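You operate a simulated robot arm through the tools that you are given. There is no shell and no other tool. Be economical: measure what you need, move in short steps, check, and stop when the job is done.

Carry out the task below with a simulated robot arm. There is one attempt and no reset: what you move stays moved.

JOB
Open the brackets drawer, take the bracket from the inside of the brackets drawer and leave it on the top of the holder table, then shut the drawer. Then fetch the blue sensor from the top of the cart and stand it on the top shelf of the column rack. Then take the blue bracket from the top of the yellow table and leave it on the green board. The order counts. Set down upright: bracket, blue sensor, blue bracket.

Only the result counts: the job must be done as asked and must still hold three seconds after the hand-in. Knocking over, shifting, dropping, spilling or breaking anything else fails it.

ROBOT AND FRAMES
A 7-joint arm with a two-finger parallel gripper on a trunk, on a base that drives. Base frame: it is fixed to the floor where the robot stands at the start and does not move with it; the origin is under the middle of the robot, x ahead of it, y to its left, z up; the surface under the hand at the start is at about z = 82. Readings come in cm, degrees, newtons and seconds.
With the tool pointing down near the work surface it reaches from about 26 to 60 cm from the robot's upright axis, wherever it stands. Its first joint turns from -166.0 to 166.0 degrees. Places, roughly: blue bracket [150, -125, 75]; brackets drawer [60, -10, 90]; green board [150, -150, 75]; top of the holder table [80, -130, 70]; top shelf of the column rack [90, -200, 140]. Payload 3.4 kg.
Tool frame: the origin (TCP) lies between the finger pads and is the grasp point; the fingertips stand 3 cm ahead of it; z points along the fingers, y is the line along which they close. The gripper opens to 9.4 cm. The fingers are 2.8 cm wide and 1 cm thick; the gripper's body (5 by 9.6 cm) begins 5.5 cm behind the TCP.
Orientation is that of the tool frame in the base frame, as a unit quaternion [x, y, z, w]. With the fingers straight down and closing along the base's y, the tool's x points along the base's -x, its y along +y and its z along -z.

CONTROLS
- The arm moves only by the tool servo_tool. Its argument "moves" is a list that holds one entry, the list of rows, each a list of 7 numbers: the turn, a rotation vector about the tool's x, y, z in degrees, then the shift along the tool's x, y, z in cm, then the finger opening in cm, from 0 to 9.4. In form: [[[ax, ay, az, x, y, z, gripper], ...]]. A call has 1 to 12 rows; each row is the pose to reach, as a shift and turn from the pose commanded when the call began, along the tool's axes at that moment. Rows are played at 5 a second. More than 5 cm and 8.6 degrees between two rows, or a gripper value outside its range, and nothing of the call is played. A pose out of reach is approached as far as the arm can. The call stops where the force on the tool passes 40 N (or 10 N more than at its start, if that is more) or the arm is blocked; 0.2 s more then pass. The fingers move at their own pace (about 7.2 cm/s each) and stop on an object; they squeeze with about 22 N. The grip force told is the motor's: it shows also when the fingers shut on nothing. Time passes only in rows, and 0.2 s behind the last, so rows that repeat a pose let the fingers close. The reply holds the time, the measured pose of the TCP, the force on the tool along the base axes, the opening and the grip force, in the units named above and with some noise, with the torque about the TCP (base axes, N m) and any sound that the robot's microphone picked up.
- Cameras (640 x 400 px; columns grow to the right, rows downward): "scene" is now at [1.47, 12.34, 158.39]; the picture's right is [-0.34, -0.94, 0.00], its down [-0.68, 0.25, -0.69] and it looks along [0.65, -0.23, -0.72] (base axes); focal length 275 px, centre (320, 200). "wrist" rides on the gripper at [7.6, 1.4, -10.3] in the tool frame; the picture's right is [-0.18, 0.98, 0.00], its down [-0.75, -0.14, -0.64] and it looks along [-0.63, -0.12, 0.77] (tool axes); focal length 243 px, centre (320, 200). There is no depth. A picture from a camera that has moved, and an enlarged one, comes with that camera's place and axes in the base frame and with its lens.
- get_image(camera): a new picture of that camera. The clock stands still meanwhile.
- move_column(by): slides the trunk up (or, below 0, down) by that many cm; the arm and the scene camera ride with it, the base frame stays. It gives what a move gives, with no picture.
- roll_base(legs): drives the robot by 1 to 6 legs, each [ahead, left, turn to the left] in cm, cm and degrees, along the robot's own axes; the way and the turn of a leg run together, so that a leg with both is an arc; at most 150 cm and 180 degrees a leg. The arm and the cameras ride along, it lands a little off, and it stops where it bumps. It gives what a move gives.
- aim_head(pan, tilt): turns the head with the scene camera to pan (to the left, within 155 degrees either way) and tilt (down, from -29 to 69), counted from straight ahead of the robot. It gives what a move gives.
- close_up(camera, box): a new picture of the part [left, top, right, bottom] of that camera's present view, enlarged. The clock stands still meanwhile.
- finish_job(): hands the job in; it is judged then, once.

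Work in short steps. Places have to be worked out from the pictures, the camera data and where the tool is seen: move nearer, look again, correct. Check each grasp and each placing, and mend what went wrong. You have 165 turns and 128 pictures in all, those below and enlarged ones among them. Open the gripper and draw the arm clear of the work before you hand the job in, unless the task says otherwise.

The tools are called after "Request:" as a command line: name --argument value ..., lists and objects as JSON in quotes. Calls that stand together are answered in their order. servo_tool: Moves the arm, as the interface text tells. Its arguments: {"type":"object","properties":{"moves":{"type":"array","items":{"type":"array","items":{"type":"array","items":{"type":"number"}}}}},"required":["moves"]} The other tools are called the same way: move_column (by) slides the trunk up or down; roll_base (legs) drives the base; aim_head (pan, tilt) turns the head that bears the scene camera; get_image (camera) takes a picture; close_up (camera, box) takes an enlarged picture of a part of a camera's view; finish_job () hands the job in.

At the start:

```text
time_s: 0.0
tcp_pos: [30.85, -14.42, 107.88]
ee_rot: [0.0, 1.0, 0.0, 0.0]
ft_force: [0.4, -0.2, -0.1]
torque: [-0.04, -0.01, -0.02]
opening: 9.41
gripper_force: 0.0
trunk travel left (down, up): [-25.0, 13.6]
robot x, y, heading: [0.08, -0.25, 0.1]
head pan, tilt: [-19.8, 46.3]
```

scene: 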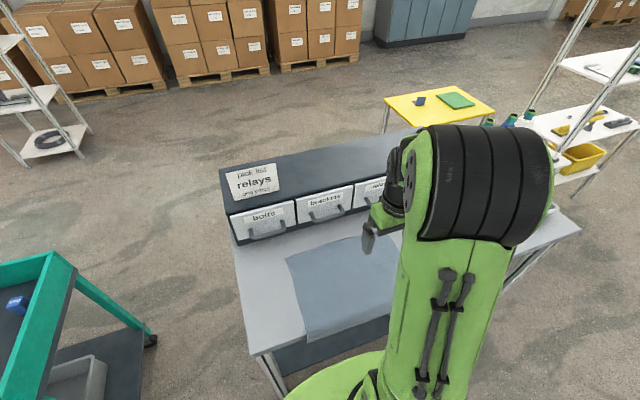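
wrist: 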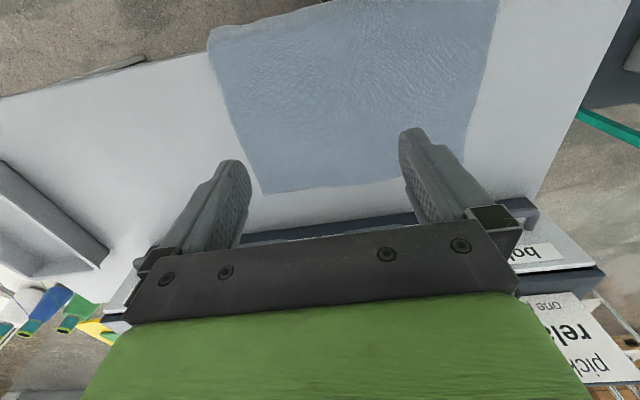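

I start by looking closer at the drawer fronts and the surroundings.

Request:
close_up --camera "scene" --box '[210, 150, 410, 275]'

Request:
close_up --camera "scene" --box '[380, 50, 640, 212]'

```text
3.20 times, centred on (310, 212) of scene
camera zoom: at [1.47, 12.34, 158.39], right [-0.34, -0.94, 0.0], down [-0.68, 0.25, -0.69], along [0.65, -0.23, -0.72], focal length 880 px, centre (352, 160)
```

zoom: 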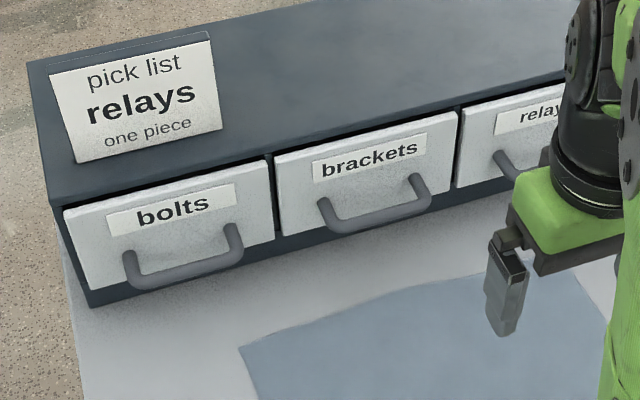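

```text
2.46 times, centred on (510, 131) of scene
camera zoom: at [1.47, 12.34, 158.39], right [-0.34, -0.94, 0.0], down [-0.68, 0.25, -0.69], along [0.65, -0.23, -0.72], focal length 677 px, centre (-148, 370)
```

zoom: 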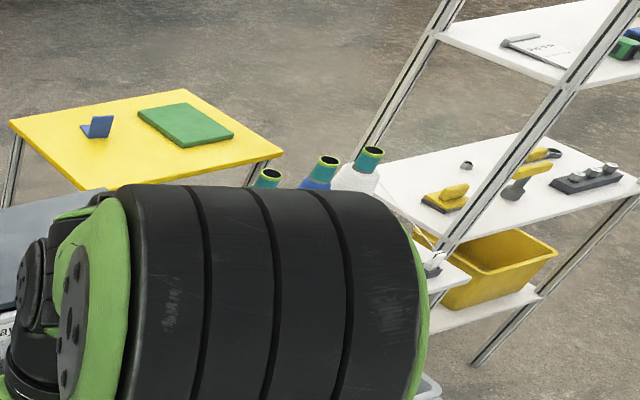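

The brackets handle is near x≈56, y≈-10, z≈88. I survey the surroundings before moving.

Request:
aim_head --pan 45 --tilt 40

Request:
get_image --camera "scene"

Request:
aim_head --pan -75 --tilt 25

Request:
get_image --camera "scene"

```text
time_s: 1.4
tcp_pos: [30.8, -14.47, 107.83]
ee_rot: [0.001, 1.0, 0.0, 0.0]
ft_force: [1.7, 0.1, -0.2]
torque: [0.02, 0.02, -0.01]
opening: 9.39
gripper_force: 0.0
trunk travel left (down, up): [-25.0, 13.6]
robot x, y, heading: [-0.16, 0.2, -0.0]
head pan, tilt: [45.0, 40.0]
```

```text
123 pictures are left
camera scene: at [-0.06, 21.07, 159.31], right [0.71, -0.71, 0.0], down [-0.46, -0.45, -0.77], along [0.54, 0.54, -0.64], focal length 275 px, centre (320, 200)
```

scene: 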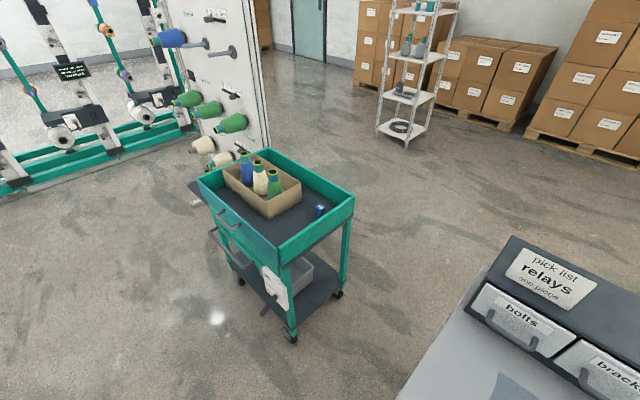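

```text
time_s: 3.4
tcp_pos: [30.8, -14.31, 107.75]
ee_rot: [0.0, 1.0, 0.0, -0.001]
ft_force: [0.3, -1.2, 0.3]
torque: [-0.03, -0.01, 0.0]
opening: 9.4
gripper_force: 0.1
trunk travel left (down, up): [-25.0, 13.6]
robot x, y, heading: [-0.16, -0.16, 0.1]
head pan, tilt: [-75.0, 25.0]
```

```text
122 pictures are left
camera scene: at [-3.69, 6.16, 161.64], right [-0.97, -0.26, 0.0], down [-0.11, 0.41, -0.91], along [0.23, -0.88, -0.42], focal length 275 px, centre (320, 200)
```

scene: 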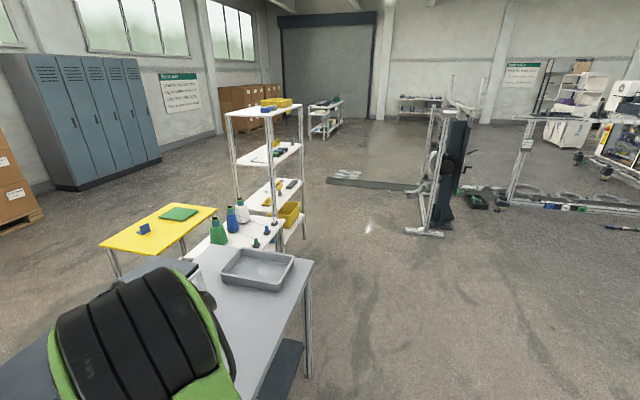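

Now I turn the hand 90° so the fingers close along base x, moving above and in front of the brackets handle.

Request:
servo_tool --moves '[[[0, 0, 8.2, -1.5, 0.4, 0, 9], [0, 0, 16.4, -3, 0.8, 0, 9], [0, 0, 24.6, -4.5, 1.2, 0, 9], [0, 0, 32.8, -6, 1.6, 0, 9], [0, 0, 41, -7.5, 2, 0, 9], [0, 0, 49.2, -9, 2.4, 0, 9], [0, 0, 57.4, -10.5, 2.8, 0, 9], [0, 0, 65.6, -12, 3.2, 0, 9], [0, 0, 73.8, -13.5, 3.6, 0, 9], [0, 0, 82, -15, 4, 0, 9], [0, 0, 90, -16.5, 4.2, 0, 9], [0, 0, 90, -16.5, 4.2, 0, 9]]]'

Request:
get_image --camera "wrist"

Request:
aim_head --pan -10 --tilt 50

Request:
get_image --camera "scene"

```text
time_s: 6.0
tcp_pos: [47.18, -10.21, 107.67]
ee_rot: [0.708, 0.707, 0.0, -0.001]
ft_force: [-0.6, -0.3, 0.3]
torque: [-0.03, 0.01, 0.04]
opening: 9.01
gripper_force: 0.1
trunk travel left (down, up): [-25.0, 13.6]
robot x, y, heading: [0.04, -0.32, -0.3]
head pan, tilt: [-75.0, 25.0]
```

```text
121 pictures are left
camera wrist: at [48.68, -2.63, 117.99], right [0.98, -0.19, 0.0], down [-0.14, -0.75, 0.64], along [-0.12, -0.63, -0.77], focal length 243 px, centre (320, 200)
```

wrist: 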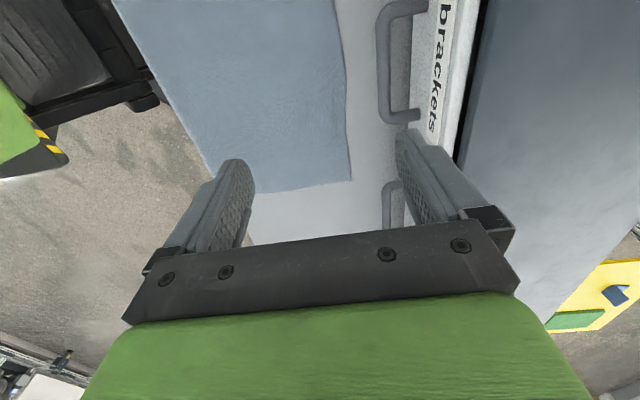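

```text
time_s: 7.3
tcp_pos: [47.33, -10.13, 107.81]
ee_rot: [0.707, 0.707, 0.001, 0.0]
ft_force: [0.2, -1.1, 0.4]
torque: [0.04, -0.04, 0.0]
opening: 9.01
gripper_force: 0.1
trunk travel left (down, up): [-25.0, 13.6]
robot x, y, heading: [0.21, 0.21, 0.1]
head pan, tilt: [-10.0, 50.0]
```

```text
120 pictures are left
camera scene: at [1.51, 13.72, 157.89], right [-0.17, -0.98, 0.0], down [-0.75, 0.13, -0.64], along [0.63, -0.11, -0.77], focal length 275 px, centre (320, 200)
```

scene: 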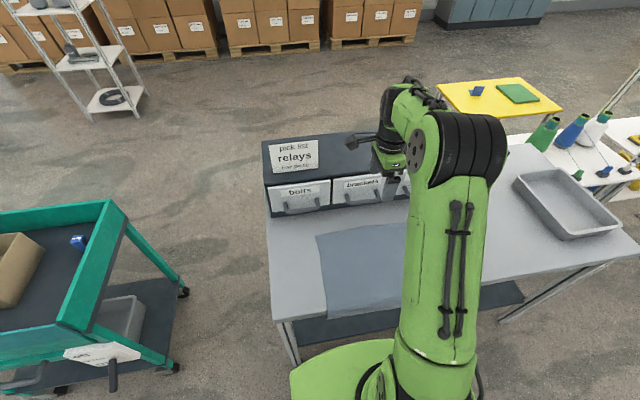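

Triangulating, the handle bar lies at about x 54.3, y -10.5, z 90, with a gap of ~2.5 cm behind it. I tilt the hand 35° forward so its body clears the cabinet, approach, and look.

Request:
servo_tool --moves '[[[-7, 0, 0, 0, 0.5, 2, 3], [-14, 0, 0, 0, 1, 4, 3], [-21, 0, 0, 0, 1.3, 6, 3], [-28, 0, 0, 0, 1.6, 8, 3], [-35, 0, 0, 0, 1.8, 10, 3], [-35, 0, 0, 0, 1.8, 10, 3]]]'

Request:
get_image --camera "wrist"

Request:
close_up --camera "scene" --box '[260, 130, 460, 255]'

```text
time_s: 8.7
tcp_pos: [49.08, -10.16, 97.7]
ee_rot: [0.675, 0.674, 0.213, 0.212]
ft_force: [0.0, 0.3, -0.6]
torque: [0.02, 0.0, -0.02]
opening: 3.01
gripper_force: 0.1
trunk travel left (down, up): [-25.0, 13.6]
robot x, y, heading: [0.06, 0.01, -0.1]
head pan, tilt: [-10.0, 50.0]
```

```text
119 pictures are left
camera wrist: at [44.37, -2.48, 106.95], right [0.8, -0.18, 0.56], down [-0.48, -0.75, 0.44], along [0.34, -0.63, -0.7], focal length 243 px, centre (320, 200)
```

wrist: 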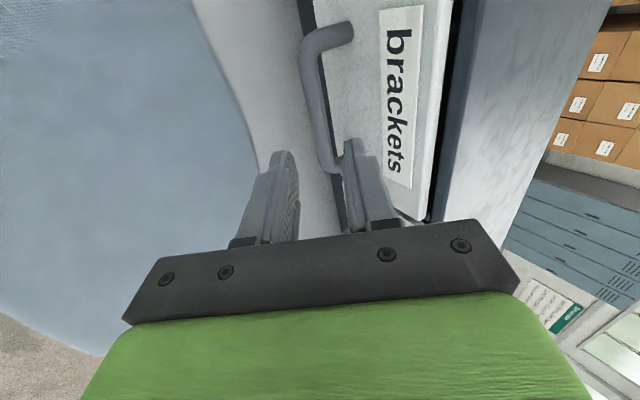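

```text
3.20 times, centred on (360, 192) of scene
camera zoom: at [1.48, 13.76, 157.89], right [-0.17, -0.98, 0.0], down [-0.75, 0.13, -0.64], along [0.63, -0.11, -0.77], focal length 880 px, centre (192, 224)
```

zoom: 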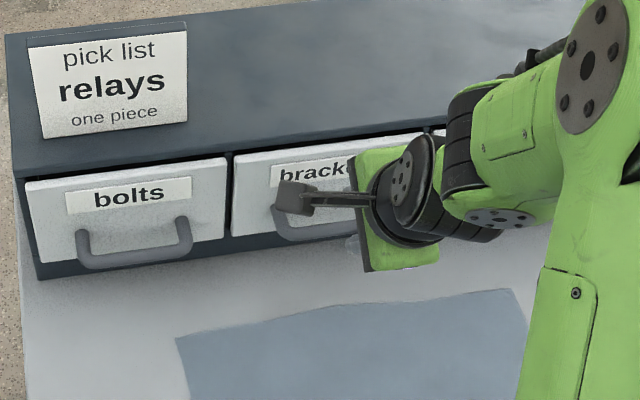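

The axis is aligned with the bar; I slide along the tool axis 7.2 cm so the bar comes between the fingertips.

Request:
servo_tool --moves '[[[0, 0, 0, 0, 0, 2, 2.6], [0, 0, 0, 0, 0, 4, 2.6], [0, 0, 0, 0, 0, 5.5, 2.6], [0, 0, 0, 0, 0, 6.5, 2.6], [0, 0, 0, 0, 0, 7.2, 2.6]]]'

Request:
get_image --camera "wrist"

Request:
close_up --camera "scene" --box '[310, 150, 410, 213]'

```text
time_s: 9.9
tcp_pos: [53.09, -10.21, 91.73]
ee_rot: [0.674, 0.674, 0.212, 0.212]
ft_force: [-0.1, -0.7, -0.5]
torque: [0.0, -0.01, 0.01]
opening: 2.59
gripper_force: 0.0
trunk travel left (down, up): [-25.0, 13.6]
robot x, y, heading: [-0.09, 0.11, -0.1]
head pan, tilt: [-10.0, 50.0]
```

```text
117 pictures are left
camera wrist: at [48.4, -2.6, 101.01], right [0.81, -0.18, 0.56], down [-0.48, -0.75, 0.45], along [0.34, -0.63, -0.7], focal length 243 px, centre (320, 200)
```

wrist: 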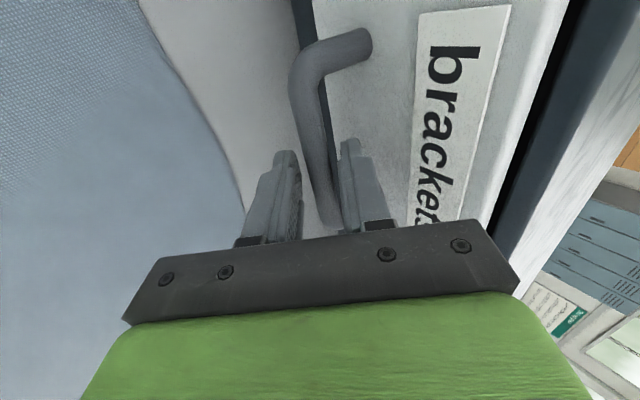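

```text
6.35 times, centred on (360, 182) of scene
camera zoom: at [1.54, 13.72, 157.89], right [-0.17, -0.98, 0.0], down [-0.75, 0.13, -0.64], along [0.63, -0.11, -0.77], focal length 1747 px, centre (66, 318)
```

zoom: 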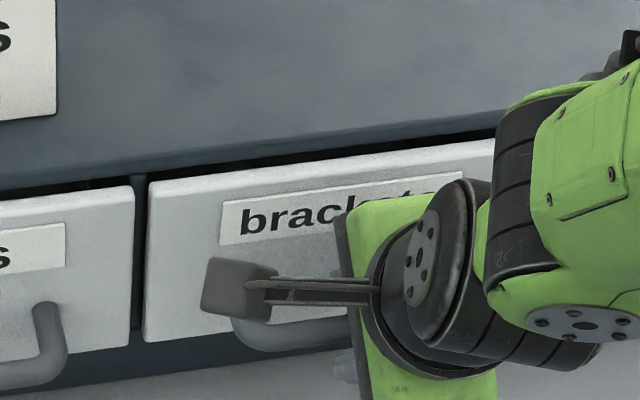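

The bar appears between the fingers. I close.

Request:
servo_tool --moves '[[[0, 0, 0, 0, 0, 0, 0.5], [0, 0, 0, 0, 0, 0, 0.5], [0, 0, 0, 0, 0, 0, 0.5]]]'

```text
time_s: 10.7
tcp_pos: [53.12, -10.25, 91.95]
ee_rot: [0.674, 0.674, 0.213, 0.214]
ft_force: [1.4, -1.1, 4.1]
torque: [-0.67, -0.07, 0.71]
opening: 1.36
gripper_force: 45.2
trunk travel left (down, up): [-25.0, 13.6]
robot x, y, heading: [-0.16, -0.13, -0.2]
head pan, tilt: [-10.0, 50.0]
```

Handle gripped (1.36 cm). I pull straight back along -x.

Request:
servo_tool --moves '[[[0, 0, 0, 0, -0.82, -0.57, 0.5], [0, 0, 0, 0, -2.05, -1.43, 0.5], [0, 0, 0, 0, -3.28, -2.29, 0.5], [0, 0, 0, 0, -4.92, -3.44, 0.5], [0, 0, 0, 0, -6.55, -4.59, 0.5], [0, 0, 0, 0, -8.19, -5.74, 0.5], [0, 0, 0, 0, -9.83, -6.88, 0.5]]]'

Request:
get_image --camera "scene"

```text
time_s: 12.3
tcp_pos: [40.98, -10.31, 91.87]
ee_rot: [0.675, 0.674, 0.214, 0.213]
ft_force: [-0.9, -5.2, 11.3]
torque: [-0.22, -0.06, 1.03]
opening: 1.33
gripper_force: 45.0
trunk travel left (down, up): [-25.0, 13.6]
robot x, y, heading: [-0.03, -0.08, 0.0]
head pan, tilt: [-10.0, 50.0]
```

```text
115 pictures are left
camera scene: at [1.35, 13.67, 157.9], right [-0.17, -0.98, 0.0], down [-0.75, 0.13, -0.64], along [0.63, -0.11, -0.77], focal length 275 px, centre (320, 200)
```

scene: 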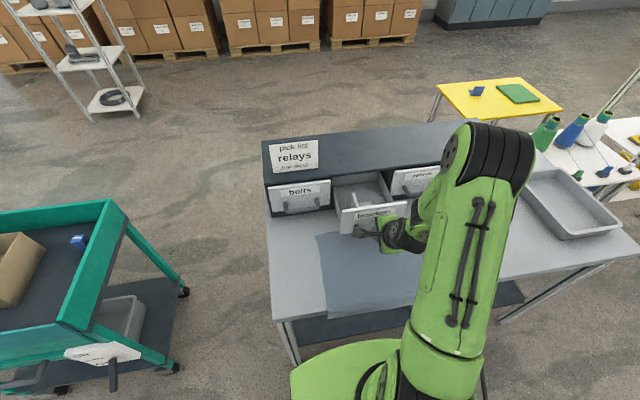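

The drawer slides out 12 cm. I look inside.

Request:
close_up --camera "scene" --box '[310, 160, 430, 235]'

Request:
get_image --camera "wrist"

```text
5.33 times, centred on (370, 198) of scene
camera zoom: at [1.35, 13.67, 157.9], right [-0.17, -0.98, 0.0], down [-0.75, 0.13, -0.64], along [0.63, -0.11, -0.77], focal length 1467 px, centre (53, 213)
```

zoom: 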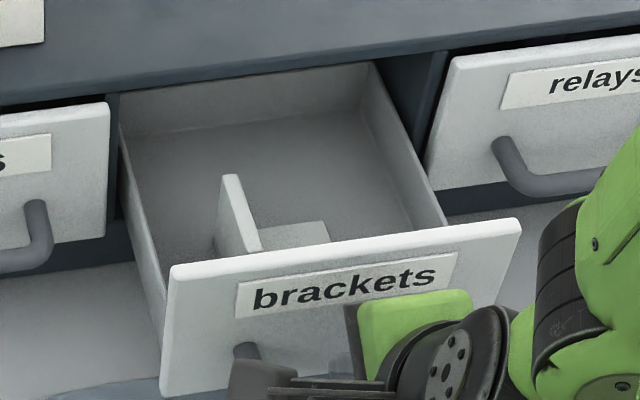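

```text
113 pictures are left
camera wrist: at [36.21, -2.61, 101.06], right [0.8, -0.18, 0.56], down [-0.48, -0.75, 0.44], along [0.34, -0.63, -0.69], focal length 243 px, centre (320, 200)
```

wrist: 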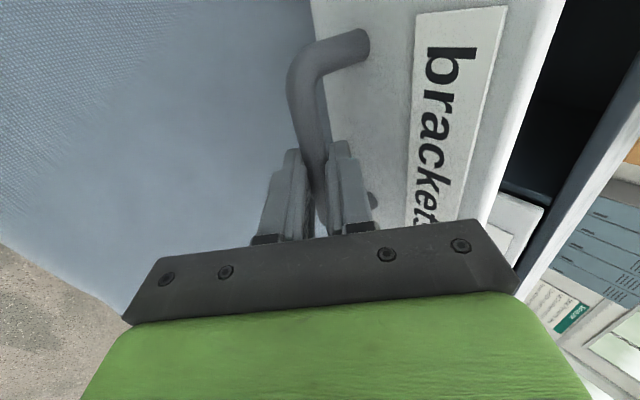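

A light L-shaped bracket stands right behind the drawer front. I release the handle and back off along the tool axis, then raise and straighten the hand.

Request:
servo_tool --moves '[[[0, 0, 0, 0, 0, 0, 2.6], [0, 0, 0, 0, 0, 0, 2.6], [0, 0, 0, 0, 0, -2, 2.6], [0, 0, 0, 0, 0, -4.5, 2.6], [0, 0, 0, 0, 0, -8, 2.6], [0, 0, 0, 0, 0, -12, 2.6], [0, 0, 0, 0, 0, -16, 2.6]]]'

Request:
servo_tool --moves '[[[7, 0, 0, 0, 1, -1, 7], [14, 0, 0, 0, 2, -2, 7], [21, 0, 0, 0, 3, -2, 7], [28, 0, 0, 0, 4, -2, 7], [35, 0, 0, 0, 5, -2, 7]]]'

Request:
close_up --camera "scene" --box '[310, 160, 430, 235]'

```text
time_s: 13.9
tcp_pos: [34.92, -10.29, 100.88]
ee_rot: [0.674, 0.675, 0.212, 0.212]
ft_force: [-0.1, 0.3, -0.7]
torque: [0.02, -0.02, -0.03]
opening: 2.61
gripper_force: 0.1
out of reach, approached as far as the arm can: row 6, 7
trunk travel left (down, up): [-25.0, 13.6]
robot x, y, heading: [0.24, 0.12, -0.0]
head pan, tilt: [-10.0, 50.0]
```

```text
time_s: 15.1
tcp_pos: [37.97, -10.32, 105.31]
ee_rot: [0.708, 0.706, -0.001, -0.001]
ft_force: [-0.4, 0.5, -0.2]
torque: [-0.03, -0.01, 0.02]
opening: 6.98
gripper_force: 0.1
trunk travel left (down, up): [-25.0, 13.6]
robot x, y, heading: [-0.14, -0.28, -0.3]
head pan, tilt: [-10.0, 50.0]
```

```text
5.33 times, centred on (370, 198) of scene
camera zoom: at [1.64, 13.73, 157.89], right [-0.17, -0.98, 0.0], down [-0.76, 0.13, -0.64], along [0.63, -0.11, -0.77], focal length 1467 px, centre (53, 213)
```

zoom: 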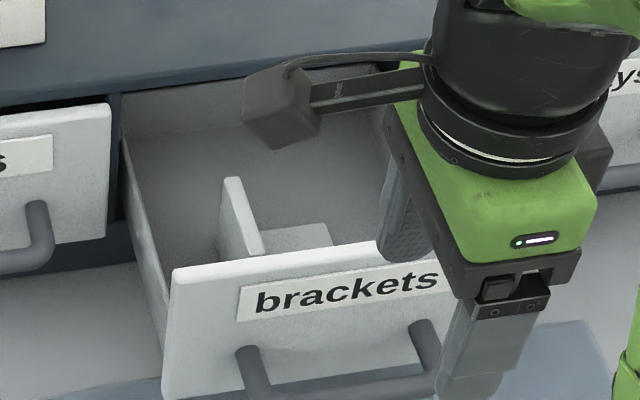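

I rotate the hand back so it closes along base y, above the drawer, and look with the wrist camera.

Request:
servo_tool --moves '[[[0, 0, -8.2, 0, 0.5, -1, 7], [0, 0, -16.4, 0, 1, -2, 7], [0, 0, -24.6, 0, 1.5, -3, 7], [0, 0, -32.8, 0, 2, -4, 7], [0, 0, -41, 0, 2.5, -5, 7], [0, 0, -49.2, 0, 3, -6, 7], [0, 0, -57.4, 0, 3.5, -7, 7], [0, 0, -65.6, 0, 4, -8, 7], [0, 0, -73.8, 0, 4.5, -9, 7], [0, 0, -82, 0, 5, -9.5, 7], [0, 0, -90, 0, 6, -9.5, 7], [0, 0, -90, 0, 6, -9.5, 7]]]'

Request:
get_image --camera "wrist"

```text
time_s: 17.7
tcp_pos: [43.78, -10.24, 114.81]
ee_rot: [-0.001, 1.0, 0.0, -0.001]
ft_force: [-0.1, 0.6, -0.1]
torque: [0.0, 0.0, -0.01]
opening: 6.98
gripper_force: 0.1
trunk travel left (down, up): [-25.0, 13.6]
robot x, y, heading: [-0.25, 0.12, 0.1]
head pan, tilt: [-10.0, 50.0]
```

```text
111 pictures are left
camera wrist: at [36.12, -8.89, 125.08], right [0.18, 0.98, 0.0], down [0.75, -0.14, 0.64], along [0.63, -0.12, -0.77], focal length 243 px, centre (320, 200)
```

wrist: 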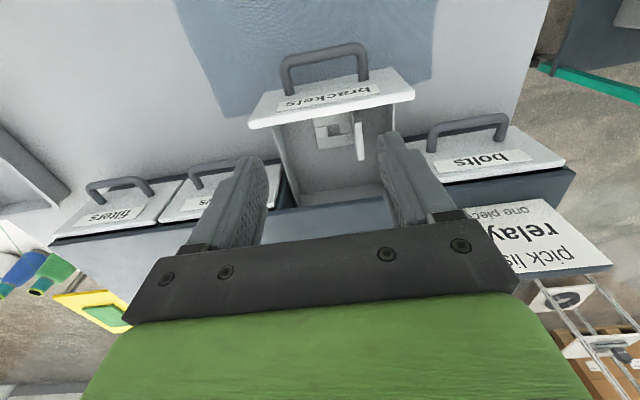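

Request:
close_up --camera "wrist" --box '[260, 70, 420, 170]'

```text
4.00 times, centred on (340, 120) of wrist
camera zoom: at [36.12, -8.89, 125.08], right [0.18, 0.98, 0.0], down [0.75, -0.14, 0.64], along [0.63, -0.12, -0.77], focal length 970 px, centre (240, 520)
```

zoom: 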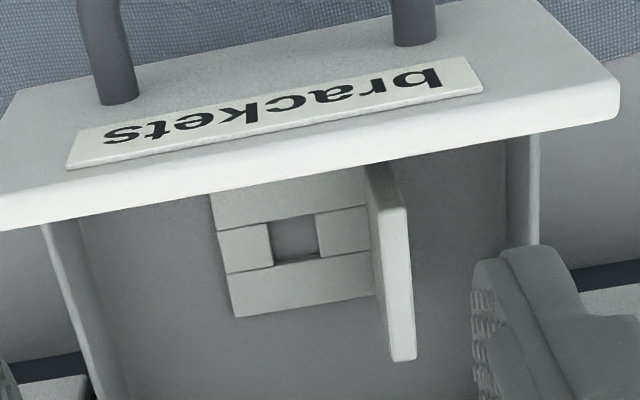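

The bracket's upright plate is at about y -6.2, x 50.5–57.3, top z ≈90.5. I move above it and check before going in.

Request:
servo_tool --moves '[[[0, 0, 0, -3.2, 1.3, 3, 4.2], [0, 0, 0, -6.4, 2.7, 6, 4.2], [0, 0, 0, -9.5, 4, 10, 4.2], [0, 0, 0, -9.5, 4, 14, 4.2], [0, 0, 0, -9.5, 4, 14, 4.2]]]'

Request:
get_image --camera "wrist"

Request:
close_up --camera "scene" --box '[310, 160, 430, 235]'

```text
refused: row 3 steps farther than a row can; nothing moved
```

```text
109 pictures are left
camera wrist: at [36.12, -8.89, 125.08], right [0.18, 0.98, 0.0], down [0.75, -0.14, 0.64], along [0.63, -0.12, -0.77], focal length 243 px, centre (320, 200)
```

wrist: 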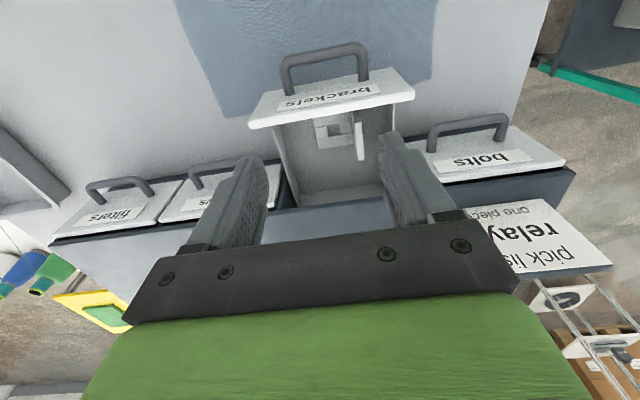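

```text
5.33 times, centred on (370, 198) of scene
camera zoom: at [1.46, 13.73, 157.89], right [-0.17, -0.98, 0.0], down [-0.75, 0.13, -0.64], along [0.63, -0.11, -0.77], focal length 1467 px, centre (53, 213)
```

zoom: 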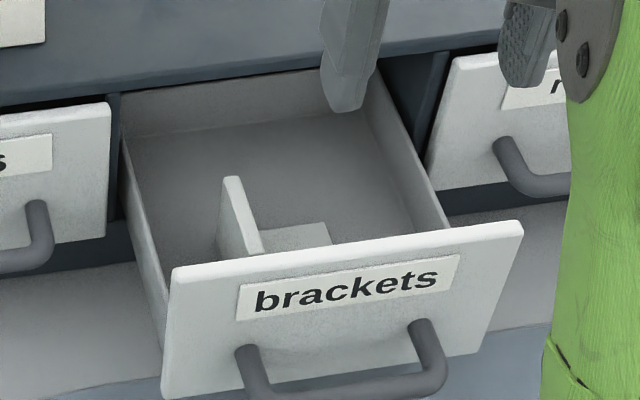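

Step was too long; repeat with smaller steps.

Request:
servo_tool --moves '[[[0, 0, 0, -2.4, 1, 2.5, 4.2], [0, 0, 0, -4.8, 2, 5, 4.2], [0, 0, 0, -7.2, 3, 7.5, 4.2], [0, 0, 0, -9.5, 4, 10, 4.2], [0, 0, 0, -9.5, 4, 13, 4.2], [0, 0, 0, -9.5, 4, 15, 4.2], [0, 0, 0, -9.5, 4, 15, 4.2]]]'

Request:
get_image --camera "wrist"

Request:
close_up --camera "scene" --box '[310, 160, 430, 235]'

```text
time_s: 19.3
tcp_pos: [53.17, -6.23, 99.95]
ee_rot: [0.0, 1.0, 0.0, 0.0]
ft_force: [0.7, 0.1, -0.9]
torque: [-0.02, -0.03, 0.01]
opening: 4.18
gripper_force: 0.0
trunk travel left (down, up): [-25.0, 13.6]
robot x, y, heading: [-0.02, -0.12, 0.1]
head pan, tilt: [-10.0, 50.0]
```

```text
107 pictures are left
camera wrist: at [45.58, -4.87, 110.19], right [0.18, 0.98, 0.0], down [0.75, -0.14, 0.64], along [0.63, -0.12, -0.77], focal length 243 px, centre (320, 200)
```

wrist: 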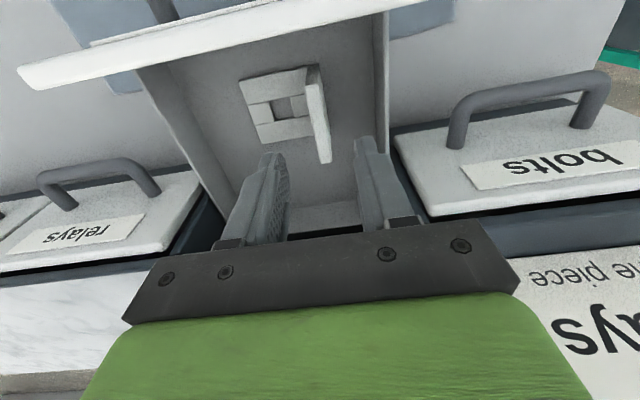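

```text
5.33 times, centred on (370, 198) of scene
camera zoom: at [1.47, 13.72, 157.89], right [-0.17, -0.98, 0.0], down [-0.75, 0.13, -0.64], along [0.63, -0.11, -0.77], focal length 1467 px, centre (53, 213)
```

zoom: 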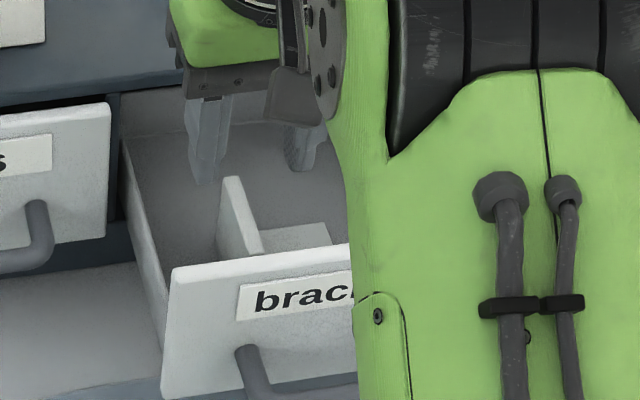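

The upright plate lies between the finger planes (y≈-6.3). I descend 9 cm to grip its top.

Request:
servo_tool --moves '[[[0, 0, 0, 0, 0, 3, 4.2], [0, 0, 0, 0, 0, 5.5, 4.2], [0, 0, 0, 0, 0, 7.5, 4.2], [0, 0, 0, 0, 0, 9, 4.2], [0, 0, 0, 0, 0, 9, 4.2]]]'

Request:
get_image --camera "wrist"

```text
time_s: 20.5
tcp_pos: [53.25, -6.2, 91.03]
ee_rot: [-0.001, 1.0, 0.0, 0.001]
ft_force: [-1.3, 0.4, 8.7]
torque: [-0.19, 0.03, 0.07]
opening: 4.15
gripper_force: 0.0
trunk travel left (down, up): [-25.0, 13.6]
robot x, y, heading: [-0.14, -0.23, -0.0]
head pan, tilt: [-10.0, 50.0]
```

```text
105 pictures are left
camera wrist: at [45.57, -4.75, 101.21], right [0.18, 0.98, 0.0], down [0.75, -0.14, 0.64], along [0.63, -0.12, -0.77], focal length 243 px, centre (320, 200)
```

wrist: 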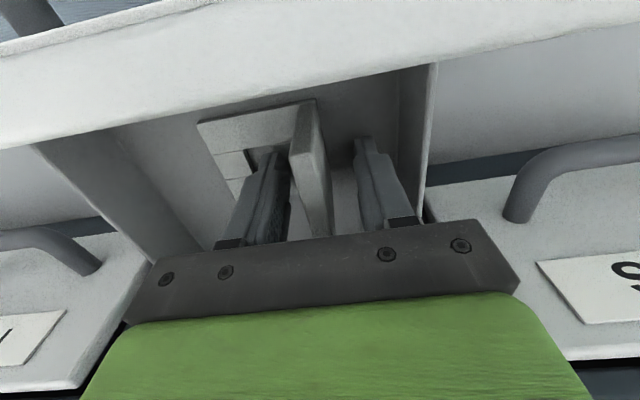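

A light contact of 9 N; I rise 0.4 cm and close on the plate.

Request:
servo_tool --moves '[[[0, 0, 0, 0, 0, -0.4, 4.2], [0, 0, 0, 0, 0, -0.4, 0.3], [0, 0, 0, 0, 0, -0.4, 0.3], [0, 0, 0, 0, 0, -0.4, 0.3]]]'

```text
time_s: 21.5
tcp_pos: [53.29, -6.28, 91.19]
ee_rot: [0.0, 1.0, 0.0, 0.0]
ft_force: [0.3, 0.0, -0.7]
torque: [0.02, -0.01, -0.03]
opening: 1.42
gripper_force: 22.2
trunk travel left (down, up): [-25.0, 13.6]
robot x, y, heading: [0.2, 0.43, -0.4]
head pan, tilt: [-10.0, 50.0]
```

Gripped (1.42 cm). Lift straight up.

Request:
servo_tool --moves '[[[0, 0, 0, 0, 0, -2, 0.3], [0, 0, 0, 0, 0, -5, 0.3], [0, 0, 0, 0, 0, -9, 0.3], [0, 0, 0, 0, 0, -13, 0.3], [0, 0, 0, 0, 0, -17, 0.3]]]'

Request:
get_image --camera "wrist"

Request:
get_image --camera "scene"

```text
time_s: 22.7
tcp_pos: [52.95, -6.39, 108.26]
ee_rot: [0.0, 1.0, 0.0, 0.0]
ft_force: [0.5, 0.5, 0.1]
torque: [0.0, -0.02, 0.01]
opening: 0.31
gripper_force: 0.0
trunk travel left (down, up): [-25.0, 13.6]
robot x, y, heading: [-0.15, -0.06, -0.3]
head pan, tilt: [-10.0, 50.0]
```

```text
104 pictures are left
camera wrist: at [45.44, -5.0, 118.55], right [0.18, 0.98, 0.0], down [0.75, -0.14, 0.64], along [0.63, -0.12, -0.77], focal length 243 px, centre (320, 200)
```

wrist: 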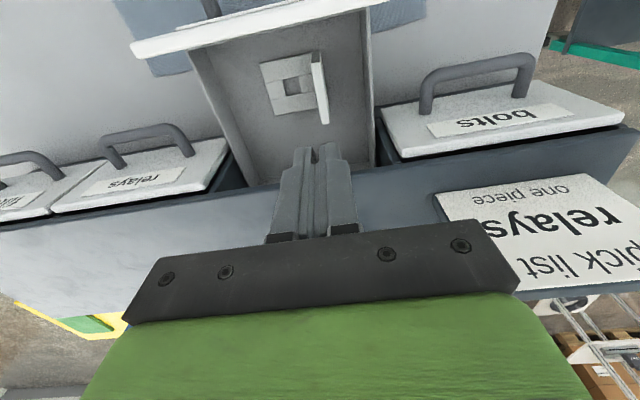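

```text
103 pictures are left
camera scene: at [1.44, 13.74, 157.89], right [-0.17, -0.98, 0.0], down [-0.75, 0.13, -0.64], along [0.63, -0.11, -0.77], focal length 275 px, centre (320, 200)
```

scene: 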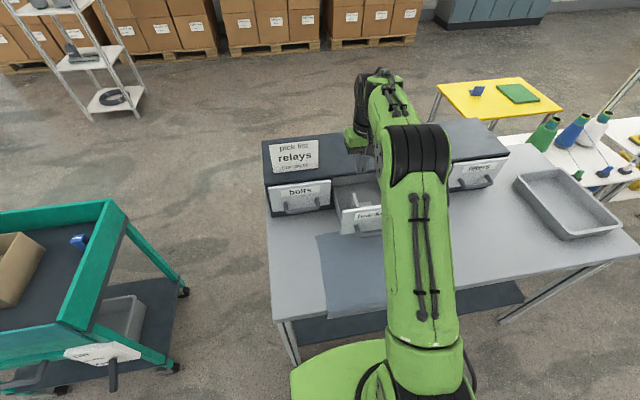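

The fingers came up empty; they caught only the plate's edge. I measure the bracket again.

Request:
close_up --camera "wrist" --box '[220, 30, 380, 130]'

```text
4.00 times, centred on (300, 80) of wrist
camera zoom: at [45.44, -5.0, 118.55], right [0.18, 0.98, 0.0], down [0.75, -0.14, 0.64], along [0.63, -0.12, -0.77], focal length 970 px, centre (400, 680)
```

zoom: 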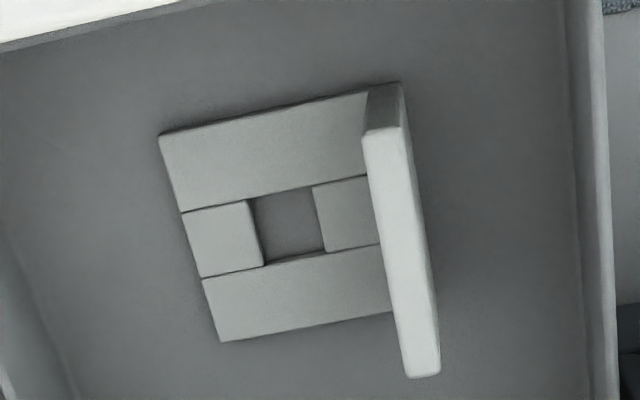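

Bracket top is about z 92, base top ≈87.8, plate y≈-6.35, thickness ~1. I go in again, slightly higher and centred, and close for longer.

Request:
servo_tool --moves '[[[0, 0, 0, 0, 0, 4, 3.6], [0, 0, 0, 0, 0, 8, 3.6], [0, 0, 0, 0, 0, 12, 3.6], [0, 0, 0, 0, 0, 14.5, 3.6], [0, 0, 0, 0, 0, 16.4, 3.6], [0, 0, 0, 0, 0, 16.4, 3.6]]]'

Request:
servo_tool --moves '[[[0, 0, 0, 0, 0, 0, 0], [0, 0, 0, 0, 0, 0, 0], [0, 0, 0, 0, 0, 0, 0], [0, 0, 0, 0, 0, 0, 0], [0, 0, 0, 0, 0, 0, 0], [0, 0, 0, 0, 0, 0, 0]]]'

Request:
get_image --camera "wrist"

```text
time_s: 24.1
tcp_pos: [53.1, -6.4, 91.8]
ee_rot: [0.0, 1.0, 0.0, 0.0]
ft_force: [0.0, -0.2, 0.0]
torque: [0.01, -0.01, 0.01]
opening: 3.58
gripper_force: 0.1
trunk travel left (down, up): [-25.0, 13.6]
robot x, y, heading: [-0.07, 0.18, 0.1]
head pan, tilt: [-10.0, 50.0]
```

```text
time_s: 25.5
tcp_pos: [53.12, -6.38, 91.95]
ee_rot: [0.001, 1.0, 0.0, 0.0]
ft_force: [0.6, 0.3, 0.1]
torque: [-0.01, 0.0, 0.01]
opening: 1.44
gripper_force: 21.9
trunk travel left (down, up): [-25.0, 13.6]
robot x, y, heading: [0.38, 0.11, -0.1]
head pan, tilt: [-10.0, 50.0]
```

```text
101 pictures are left
camera wrist: at [45.55, -5.0, 102.13], right [0.18, 0.98, 0.0], down [0.75, -0.14, 0.64], along [0.63, -0.12, -0.77], focal length 243 px, centre (320, 200)
```

wrist: 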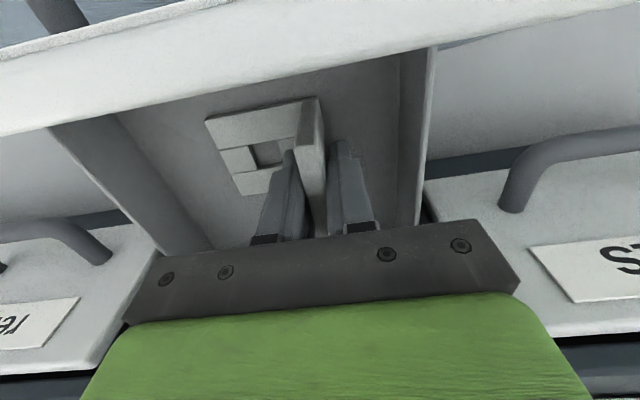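

The plate is between the fingers at 1.44 cm. Lift slowly with readings.

Request:
servo_tool --moves '[[[0, 0, 0, 0, 0, -0.2, 0], [0, 0, 0, 0, 0, -0.4, 0], [0, 0, 0, 0, 0, -0.6, 0], [0, 0, 0, 0, 0, -0.8, 0], [0, 0, 0, 0, 0, -1, 0]]]'

Request:
get_image --camera "wrist"

```text
time_s: 26.7
tcp_pos: [53.3, -6.33, 92.87]
ee_rot: [0.001, 1.0, 0.0, 0.0]
ft_force: [-0.4, 0.4, -3.1]
torque: [0.02, 0.01, -0.01]
opening: 1.43
gripper_force: 21.8
trunk travel left (down, up): [-25.0, 13.6]
robot x, y, heading: [0.36, -0.09, 0.1]
head pan, tilt: [-10.0, 50.0]
```

```text
100 pictures are left
camera wrist: at [45.61, -4.92, 103.12], right [0.18, 0.98, 0.0], down [0.75, -0.14, 0.64], along [0.63, -0.12, -0.77], focal length 243 px, centre (320, 200)
```

wrist: 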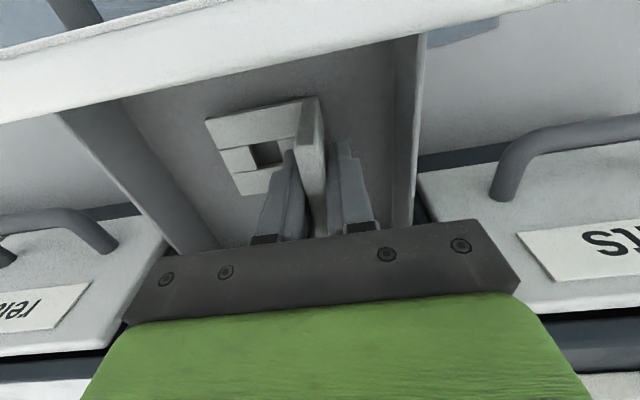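

It lifts (3 N weight). I continue gently.

Request:
servo_tool --moves '[[[0, 0, 0, 0, 0, -0.5, 0], [0, 0, 0, 0, 0, -1.2, 0], [0, 0, 0, 0, 0, -2, 0], [0, 0, 0, 0, 0, -2.8, 0], [0, 0, 0, 0, 0, -3.8, 0], [0, 0, 0, 0, 0, -4.8, 0], [0, 0, 0, 0, 0, -5.8, 0], [0, 0, 0, 0, 0, -6.8, 0], [0, 0, 0, 0, 0, -7.8, 0], [0, 0, 0, 0, 0, -8.8, 0], [0, 0, 0, 0, 0, -9.8, 0], [0, 0, 0, 0, 0, -10.8, 0]]]'

Request:
servo_tool --moves '[[[0, 0, 0, 0, 0, -1, 0], [0, 0, 0, 0, 0, -2, 0], [0, 0, 0, 0, 0, -3, 0], [0, 0, 0, 0, 0, -4, 0], [0, 0, 0, 0, 0, -5, 0], [0, 0, 0, 0, 0, -6, 0], [0, 0, 0, 0, 0, -7, 0]]]'

Request:
get_image --camera "wrist"

```text
time_s: 29.3
tcp_pos: [53.33, -6.32, 103.66]
ee_rot: [-0.001, 1.0, 0.001, -0.001]
ft_force: [1.2, -0.4, -1.8]
torque: [0.04, -0.02, 0.0]
opening: 1.41
gripper_force: 22.6
trunk travel left (down, up): [-25.0, 13.6]
robot x, y, heading: [-0.03, -0.13, 0.0]
head pan, tilt: [-10.0, 50.0]
```

```text
time_s: 30.9
tcp_pos: [53.27, -6.37, 110.58]
ee_rot: [0.0, 1.0, 0.0, 0.0]
ft_force: [-0.1, -0.1, -1.7]
torque: [0.0, -0.05, 0.0]
opening: 1.43
gripper_force: 22.3
trunk travel left (down, up): [-25.0, 13.6]
robot x, y, heading: [0.06, -0.05, 0.1]
head pan, tilt: [-10.0, 50.0]
```

```text
99 pictures are left
camera wrist: at [45.63, -5.0, 120.88], right [0.18, 0.98, 0.0], down [0.75, -0.14, 0.64], along [0.63, -0.12, -0.77], focal length 243 px, centre (320, 200)
```

wrist: 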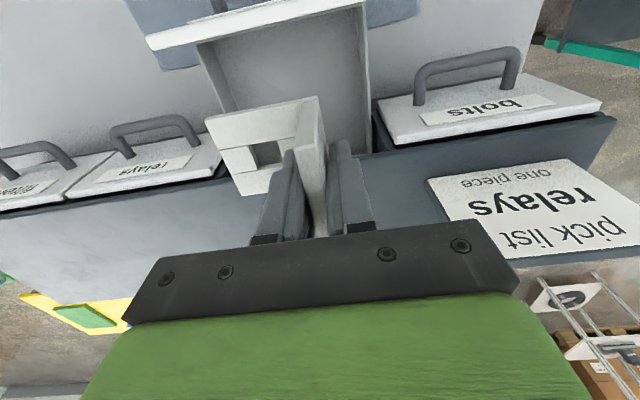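

Bracket securely held. I look toward the holder table, with wide views to plan the driving.

Request:
aim_head --pan -62 --tilt 33

Request:
get_image --camera "scene"

Request:
close_up --camera "scene" --box '[240, 60, 480, 210]'

```text
time_s: 32.1
tcp_pos: [53.3, -6.39, 110.5]
ee_rot: [0.0, 1.0, 0.0, 0.0]
ft_force: [0.0, -0.1, -1.2]
torque: [0.01, -0.03, 0.01]
opening: 1.41
gripper_force: 22.0
trunk travel left (down, up): [-25.0, 13.6]
robot x, y, heading: [0.05, 0.44, 0.0]
head pan, tilt: [-62.0, 33.0]
```

```text
98 pictures are left
camera scene: at [-1.86, 7.2, 160.37], right [-0.88, -0.47, 0.0], down [-0.26, 0.48, -0.84], along [0.39, -0.74, -0.55], focal length 275 px, centre (320, 200)
```

scene: 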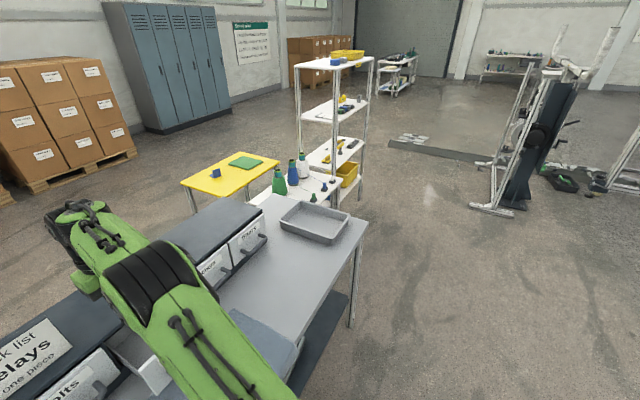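

```text
2.67 times, centred on (360, 135) of scene
camera zoom: at [-1.86, 7.2, 160.37], right [-0.88, -0.47, 0.0], down [-0.26, 0.48, -0.84], along [0.39, -0.74, -0.55], focal length 734 px, centre (213, 373)
```

zoom: 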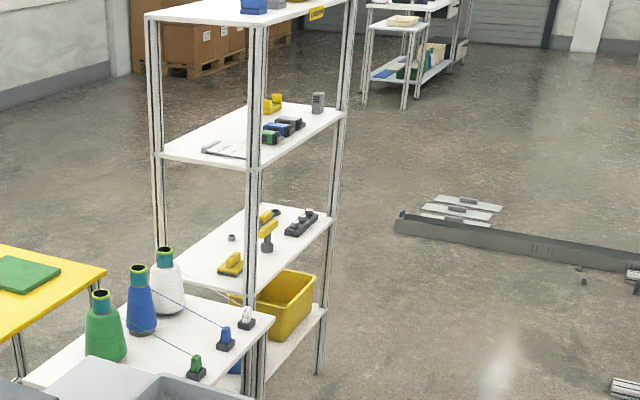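

The holder table carries bobbins with threads, so I'll need a free patch. I first retract the arm gently before driving right.

Request:
servo_tool --moves '[[[0, 0, 0, 0.8, 0, 0, 0], [0, 0, 0, 2.2, 0, 0, 0], [0, 0, 0, 3.8, 0, 0, 0], [0, 0, 0, 5.4, 0, 0, 0], [0, 0, 0, 7, 0, 0, 0], [0, 0, 0, 8.6, 0, 0, 0], [0, 0, 0, 10.2, 0, 0, 0], [0, 0, 0, 11.8, 0, 0, 0], [0, 0, 0, 13.4, 0, 0, 0], [0, 0, 0, 15, 0, 0, 0], [0, 0, 0, 16.2, 0, 0, 0], [0, 0, 0, 17, 0, 0, 0]]]'

Request:
roll_base --legs '[[0, -60, 0], [0, -55, 0]]'

Request:
aim_head --pan -20 --tilt 45

Request:
get_image --camera "scene"

Request:
get_image --camera "wrist"

```text
time_s: 34.7
tcp_pos: [36.03, -6.39, 110.83]
ee_rot: [0.0, 1.0, 0.0, -0.001]
ft_force: [0.3, 0.2, -2.1]
torque: [0.06, 0.01, -0.02]
opening: 1.41
gripper_force: 22.4
trunk travel left (down, up): [-25.0, 13.6]
robot x, y, heading: [0.09, 0.35, -0.0]
head pan, tilt: [-62.0, 33.0]
```

```text
time_s: 40.9
tcp_pos: [35.65, -122.65, 110.58]
ee_rot: [0.001, 1.0, 0.0, 0.0]
ft_force: [0.0, 0.6, -1.9]
torque: [0.05, 0.01, 0.0]
opening: 1.41
gripper_force: 22.6
trunk travel left (down, up): [-25.0, 13.6]
robot x, y, heading: [-0.25, -116.2, -0.3]
head pan, tilt: [-62.0, 33.0]
```

```text
time_s: 42.0
tcp_pos: [35.75, -122.52, 110.66]
ee_rot: [0.001, 1.0, 0.0, 0.001]
ft_force: [-0.7, -0.1, -1.3]
torque: [0.04, -0.01, -0.01]
opening: 1.42
gripper_force: 22.3
trunk travel left (down, up): [-25.0, 13.6]
robot x, y, heading: [-0.68, -115.87, 0.2]
head pan, tilt: [-20.0, 45.0]
```

```text
96 pictures are left
camera scene: at [1.15, -103.95, 158.58], right [-0.34, -0.94, 0.0], down [-0.66, 0.24, -0.71], along [0.66, -0.24, -0.71], focal length 275 px, centre (320, 200)
```

scene: 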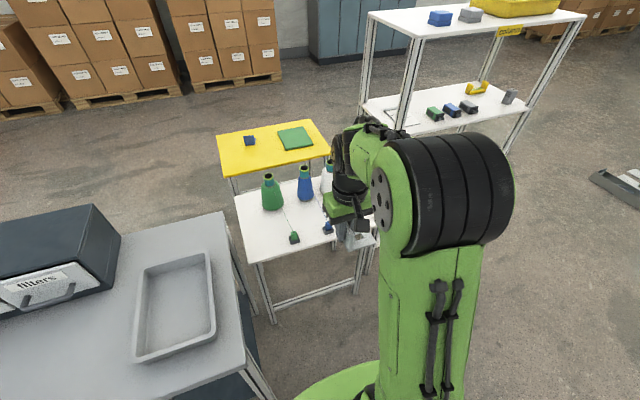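

```text
95 pictures are left
camera wrist: at [28.07, -121.16, 120.92], right [0.19, 0.98, 0.0], down [0.75, -0.14, 0.64], along [0.63, -0.12, -0.77], focal length 243 px, centre (320, 200)
```

wrist: 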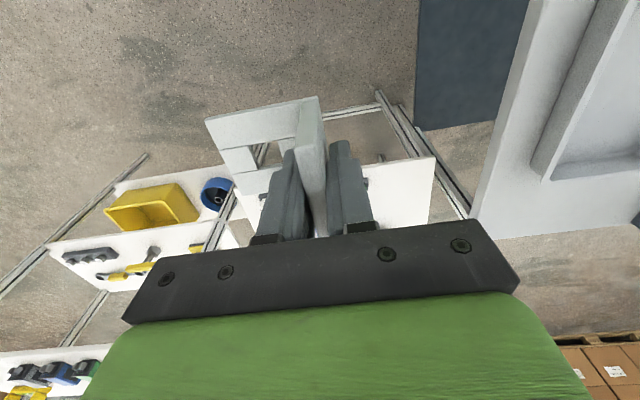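

Bracket still held. On the holder table the strip at its left front (x≈67–73, y≈-103…-111) is free. I shift right, then ahead, and lower the trunk.

Request:
roll_base --legs '[[0, -7, 0], [22, 0, 0]]'

Request:
move_column --by -12

Request:
aim_head --pan 15 --tilt 50

Request:
get_image --camera "scene"

Request:
get_image --camera "wrist"

```text
time_s: 44.3
tcp_pos: [57.6, -129.66, 110.68]
ee_rot: [0.002, 1.0, 0.0, 0.0]
ft_force: [-0.2, 0.0, -1.5]
torque: [0.01, 0.02, -0.03]
opening: 1.41
gripper_force: 22.3
trunk travel left (down, up): [-25.0, 13.6]
robot x, y, heading: [21.46, -123.66, -0.4]
head pan, tilt: [-20.0, 45.0]
```

```text
time_s: 45.8
tcp_pos: [57.47, -129.77, 98.74]
ee_rot: [0.002, 1.0, -0.001, 0.0]
ft_force: [0.2, -0.2, -1.5]
torque: [-0.01, -0.02, 0.04]
opening: 1.4
gripper_force: 22.1
trunk travel left (down, up): [-13.0, 25.6]
robot x, y, heading: [21.23, -123.31, -0.1]
head pan, tilt: [-20.0, 45.0]
```

```text
time_s: 46.8
tcp_pos: [57.45, -129.67, 98.76]
ee_rot: [0.002, 1.0, -0.001, 0.0]
ft_force: [0.1, 0.7, -1.2]
torque: [0.0, -0.01, 0.01]
opening: 1.43
gripper_force: 21.9
trunk travel left (down, up): [-13.0, 25.6]
robot x, y, heading: [21.39, -123.05, -0.1]
head pan, tilt: [15.0, 50.0]
```

```text
94 pictures are left
camera scene: at [22.78, -106.24, 145.97], right [0.26, -0.97, 0.0], down [-0.74, -0.2, -0.64], along [0.62, 0.16, -0.77], focal length 275 px, centre (320, 200)
```

scene: 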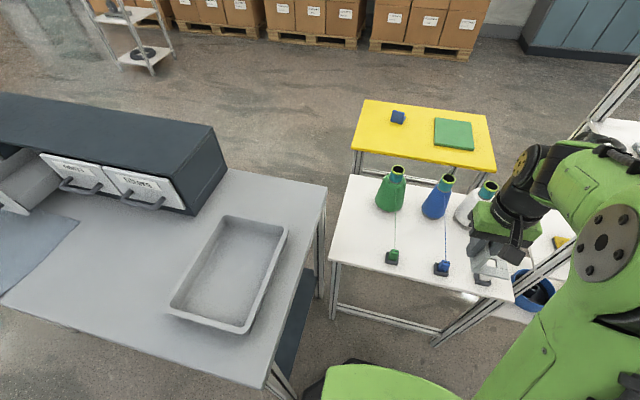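

```text
93 pictures are left
camera wrist: at [49.86, -128.26, 109.0], right [0.19, 0.98, 0.0], down [0.75, -0.14, 0.64], along [0.63, -0.12, -0.77], focal length 243 px, centre (320, 200)
```

wrist: 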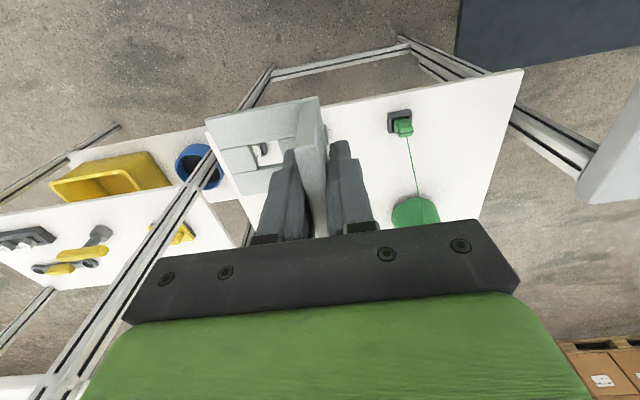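

The free strip is confirmed: edges at x≈63, y≈-100; green holder at y≈-117. I move sideways first (in front of the bobbins), then forward.

Request:
servo_tool --moves '[[[0, 0, 0, 0, 1, 0, 0], [0, 0, 0, 0, 3, 0, 0], [0, 0, 0, 0, 5.5, 0, 0], [0, 0, 0, 0, 8, 0, 0], [0, 0, 0, 0, 10.5, 0, 0], [0, 0, 0, 0, 13, 0, 0], [0, 0, 0, 0, 15.5, 0, 0], [0, 0, 0, 0, 18, 0, 0], [0, 0, 0, 0, 20.5, 0, 0], [0, 0, 0, 0, 23, 0, 0], [0, 0, 0, 0, 25.2, 0, 0], [0, 0, 0, 0, 26.6, 0, 0]]]'

Request:
servo_tool --moves '[[[0, 0, 0, -1, 0, 0, 0], [0, 0, 0, -2.5, 0, 1, 0], [0, 0, 0, -4.5, 0, 2, 0], [0, 0, 0, -6.5, 0, 3.5, 0], [0, 0, 0, -8.5, 0, 5, 0], [0, 0, 0, -10.5, 0, 7, 0], [0, 0, 0, -11.8, 0, 9, 0], [0, 0, 0, -12.4, 0, 11, 0], [0, 0, 0, -12.4, 0, 13, 0], [0, 0, 0, -12.4, 0, 14, 0]]]'

Request:
get_image --camera "scene"

Request:
get_image --camera "wrist"

```text
time_s: 49.4
tcp_pos: [57.67, -103.15, 98.84]
ee_rot: [0.001, 1.0, 0.0, -0.001]
ft_force: [-0.4, 0.2, -1.3]
torque: [0.02, 0.01, -0.01]
opening: 1.4
gripper_force: 22.6
trunk travel left (down, up): [-13.0, 25.6]
robot x, y, heading: [21.09, -123.19, -0.0]
head pan, tilt: [15.0, 50.0]
```

```text
time_s: 51.6
tcp_pos: [69.95, -103.11, 84.81]
ee_rot: [0.003, 1.0, -0.001, 0.001]
ft_force: [0.3, 0.0, -1.2]
torque: [0.03, 0.0, -0.01]
opening: 1.41
gripper_force: 21.8
trunk travel left (down, up): [-13.0, 25.6]
robot x, y, heading: [21.21, -123.7, -0.2]
head pan, tilt: [15.0, 50.0]
```

```text
92 pictures are left
camera scene: at [22.8, -106.22, 145.97], right [0.26, -0.97, 0.0], down [-0.74, -0.2, -0.64], along [0.62, 0.16, -0.77], focal length 275 px, centre (320, 200)
```

scene: 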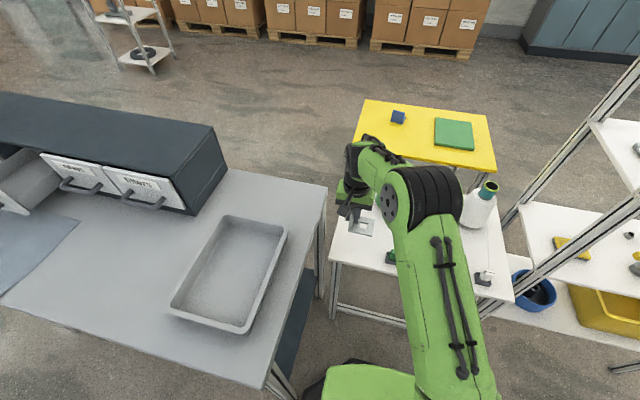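

```text
91 pictures are left
camera wrist: at [62.37, -101.63, 94.98], right [0.19, 0.98, 0.0], down [0.75, -0.14, 0.64], along [0.63, -0.12, -0.77], focal length 243 px, centre (320, 200)
```

wrist: 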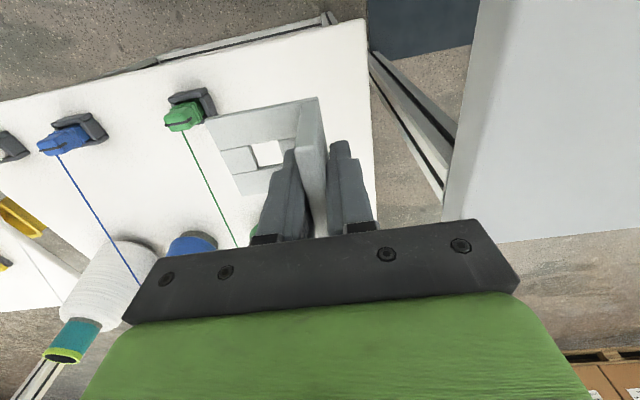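

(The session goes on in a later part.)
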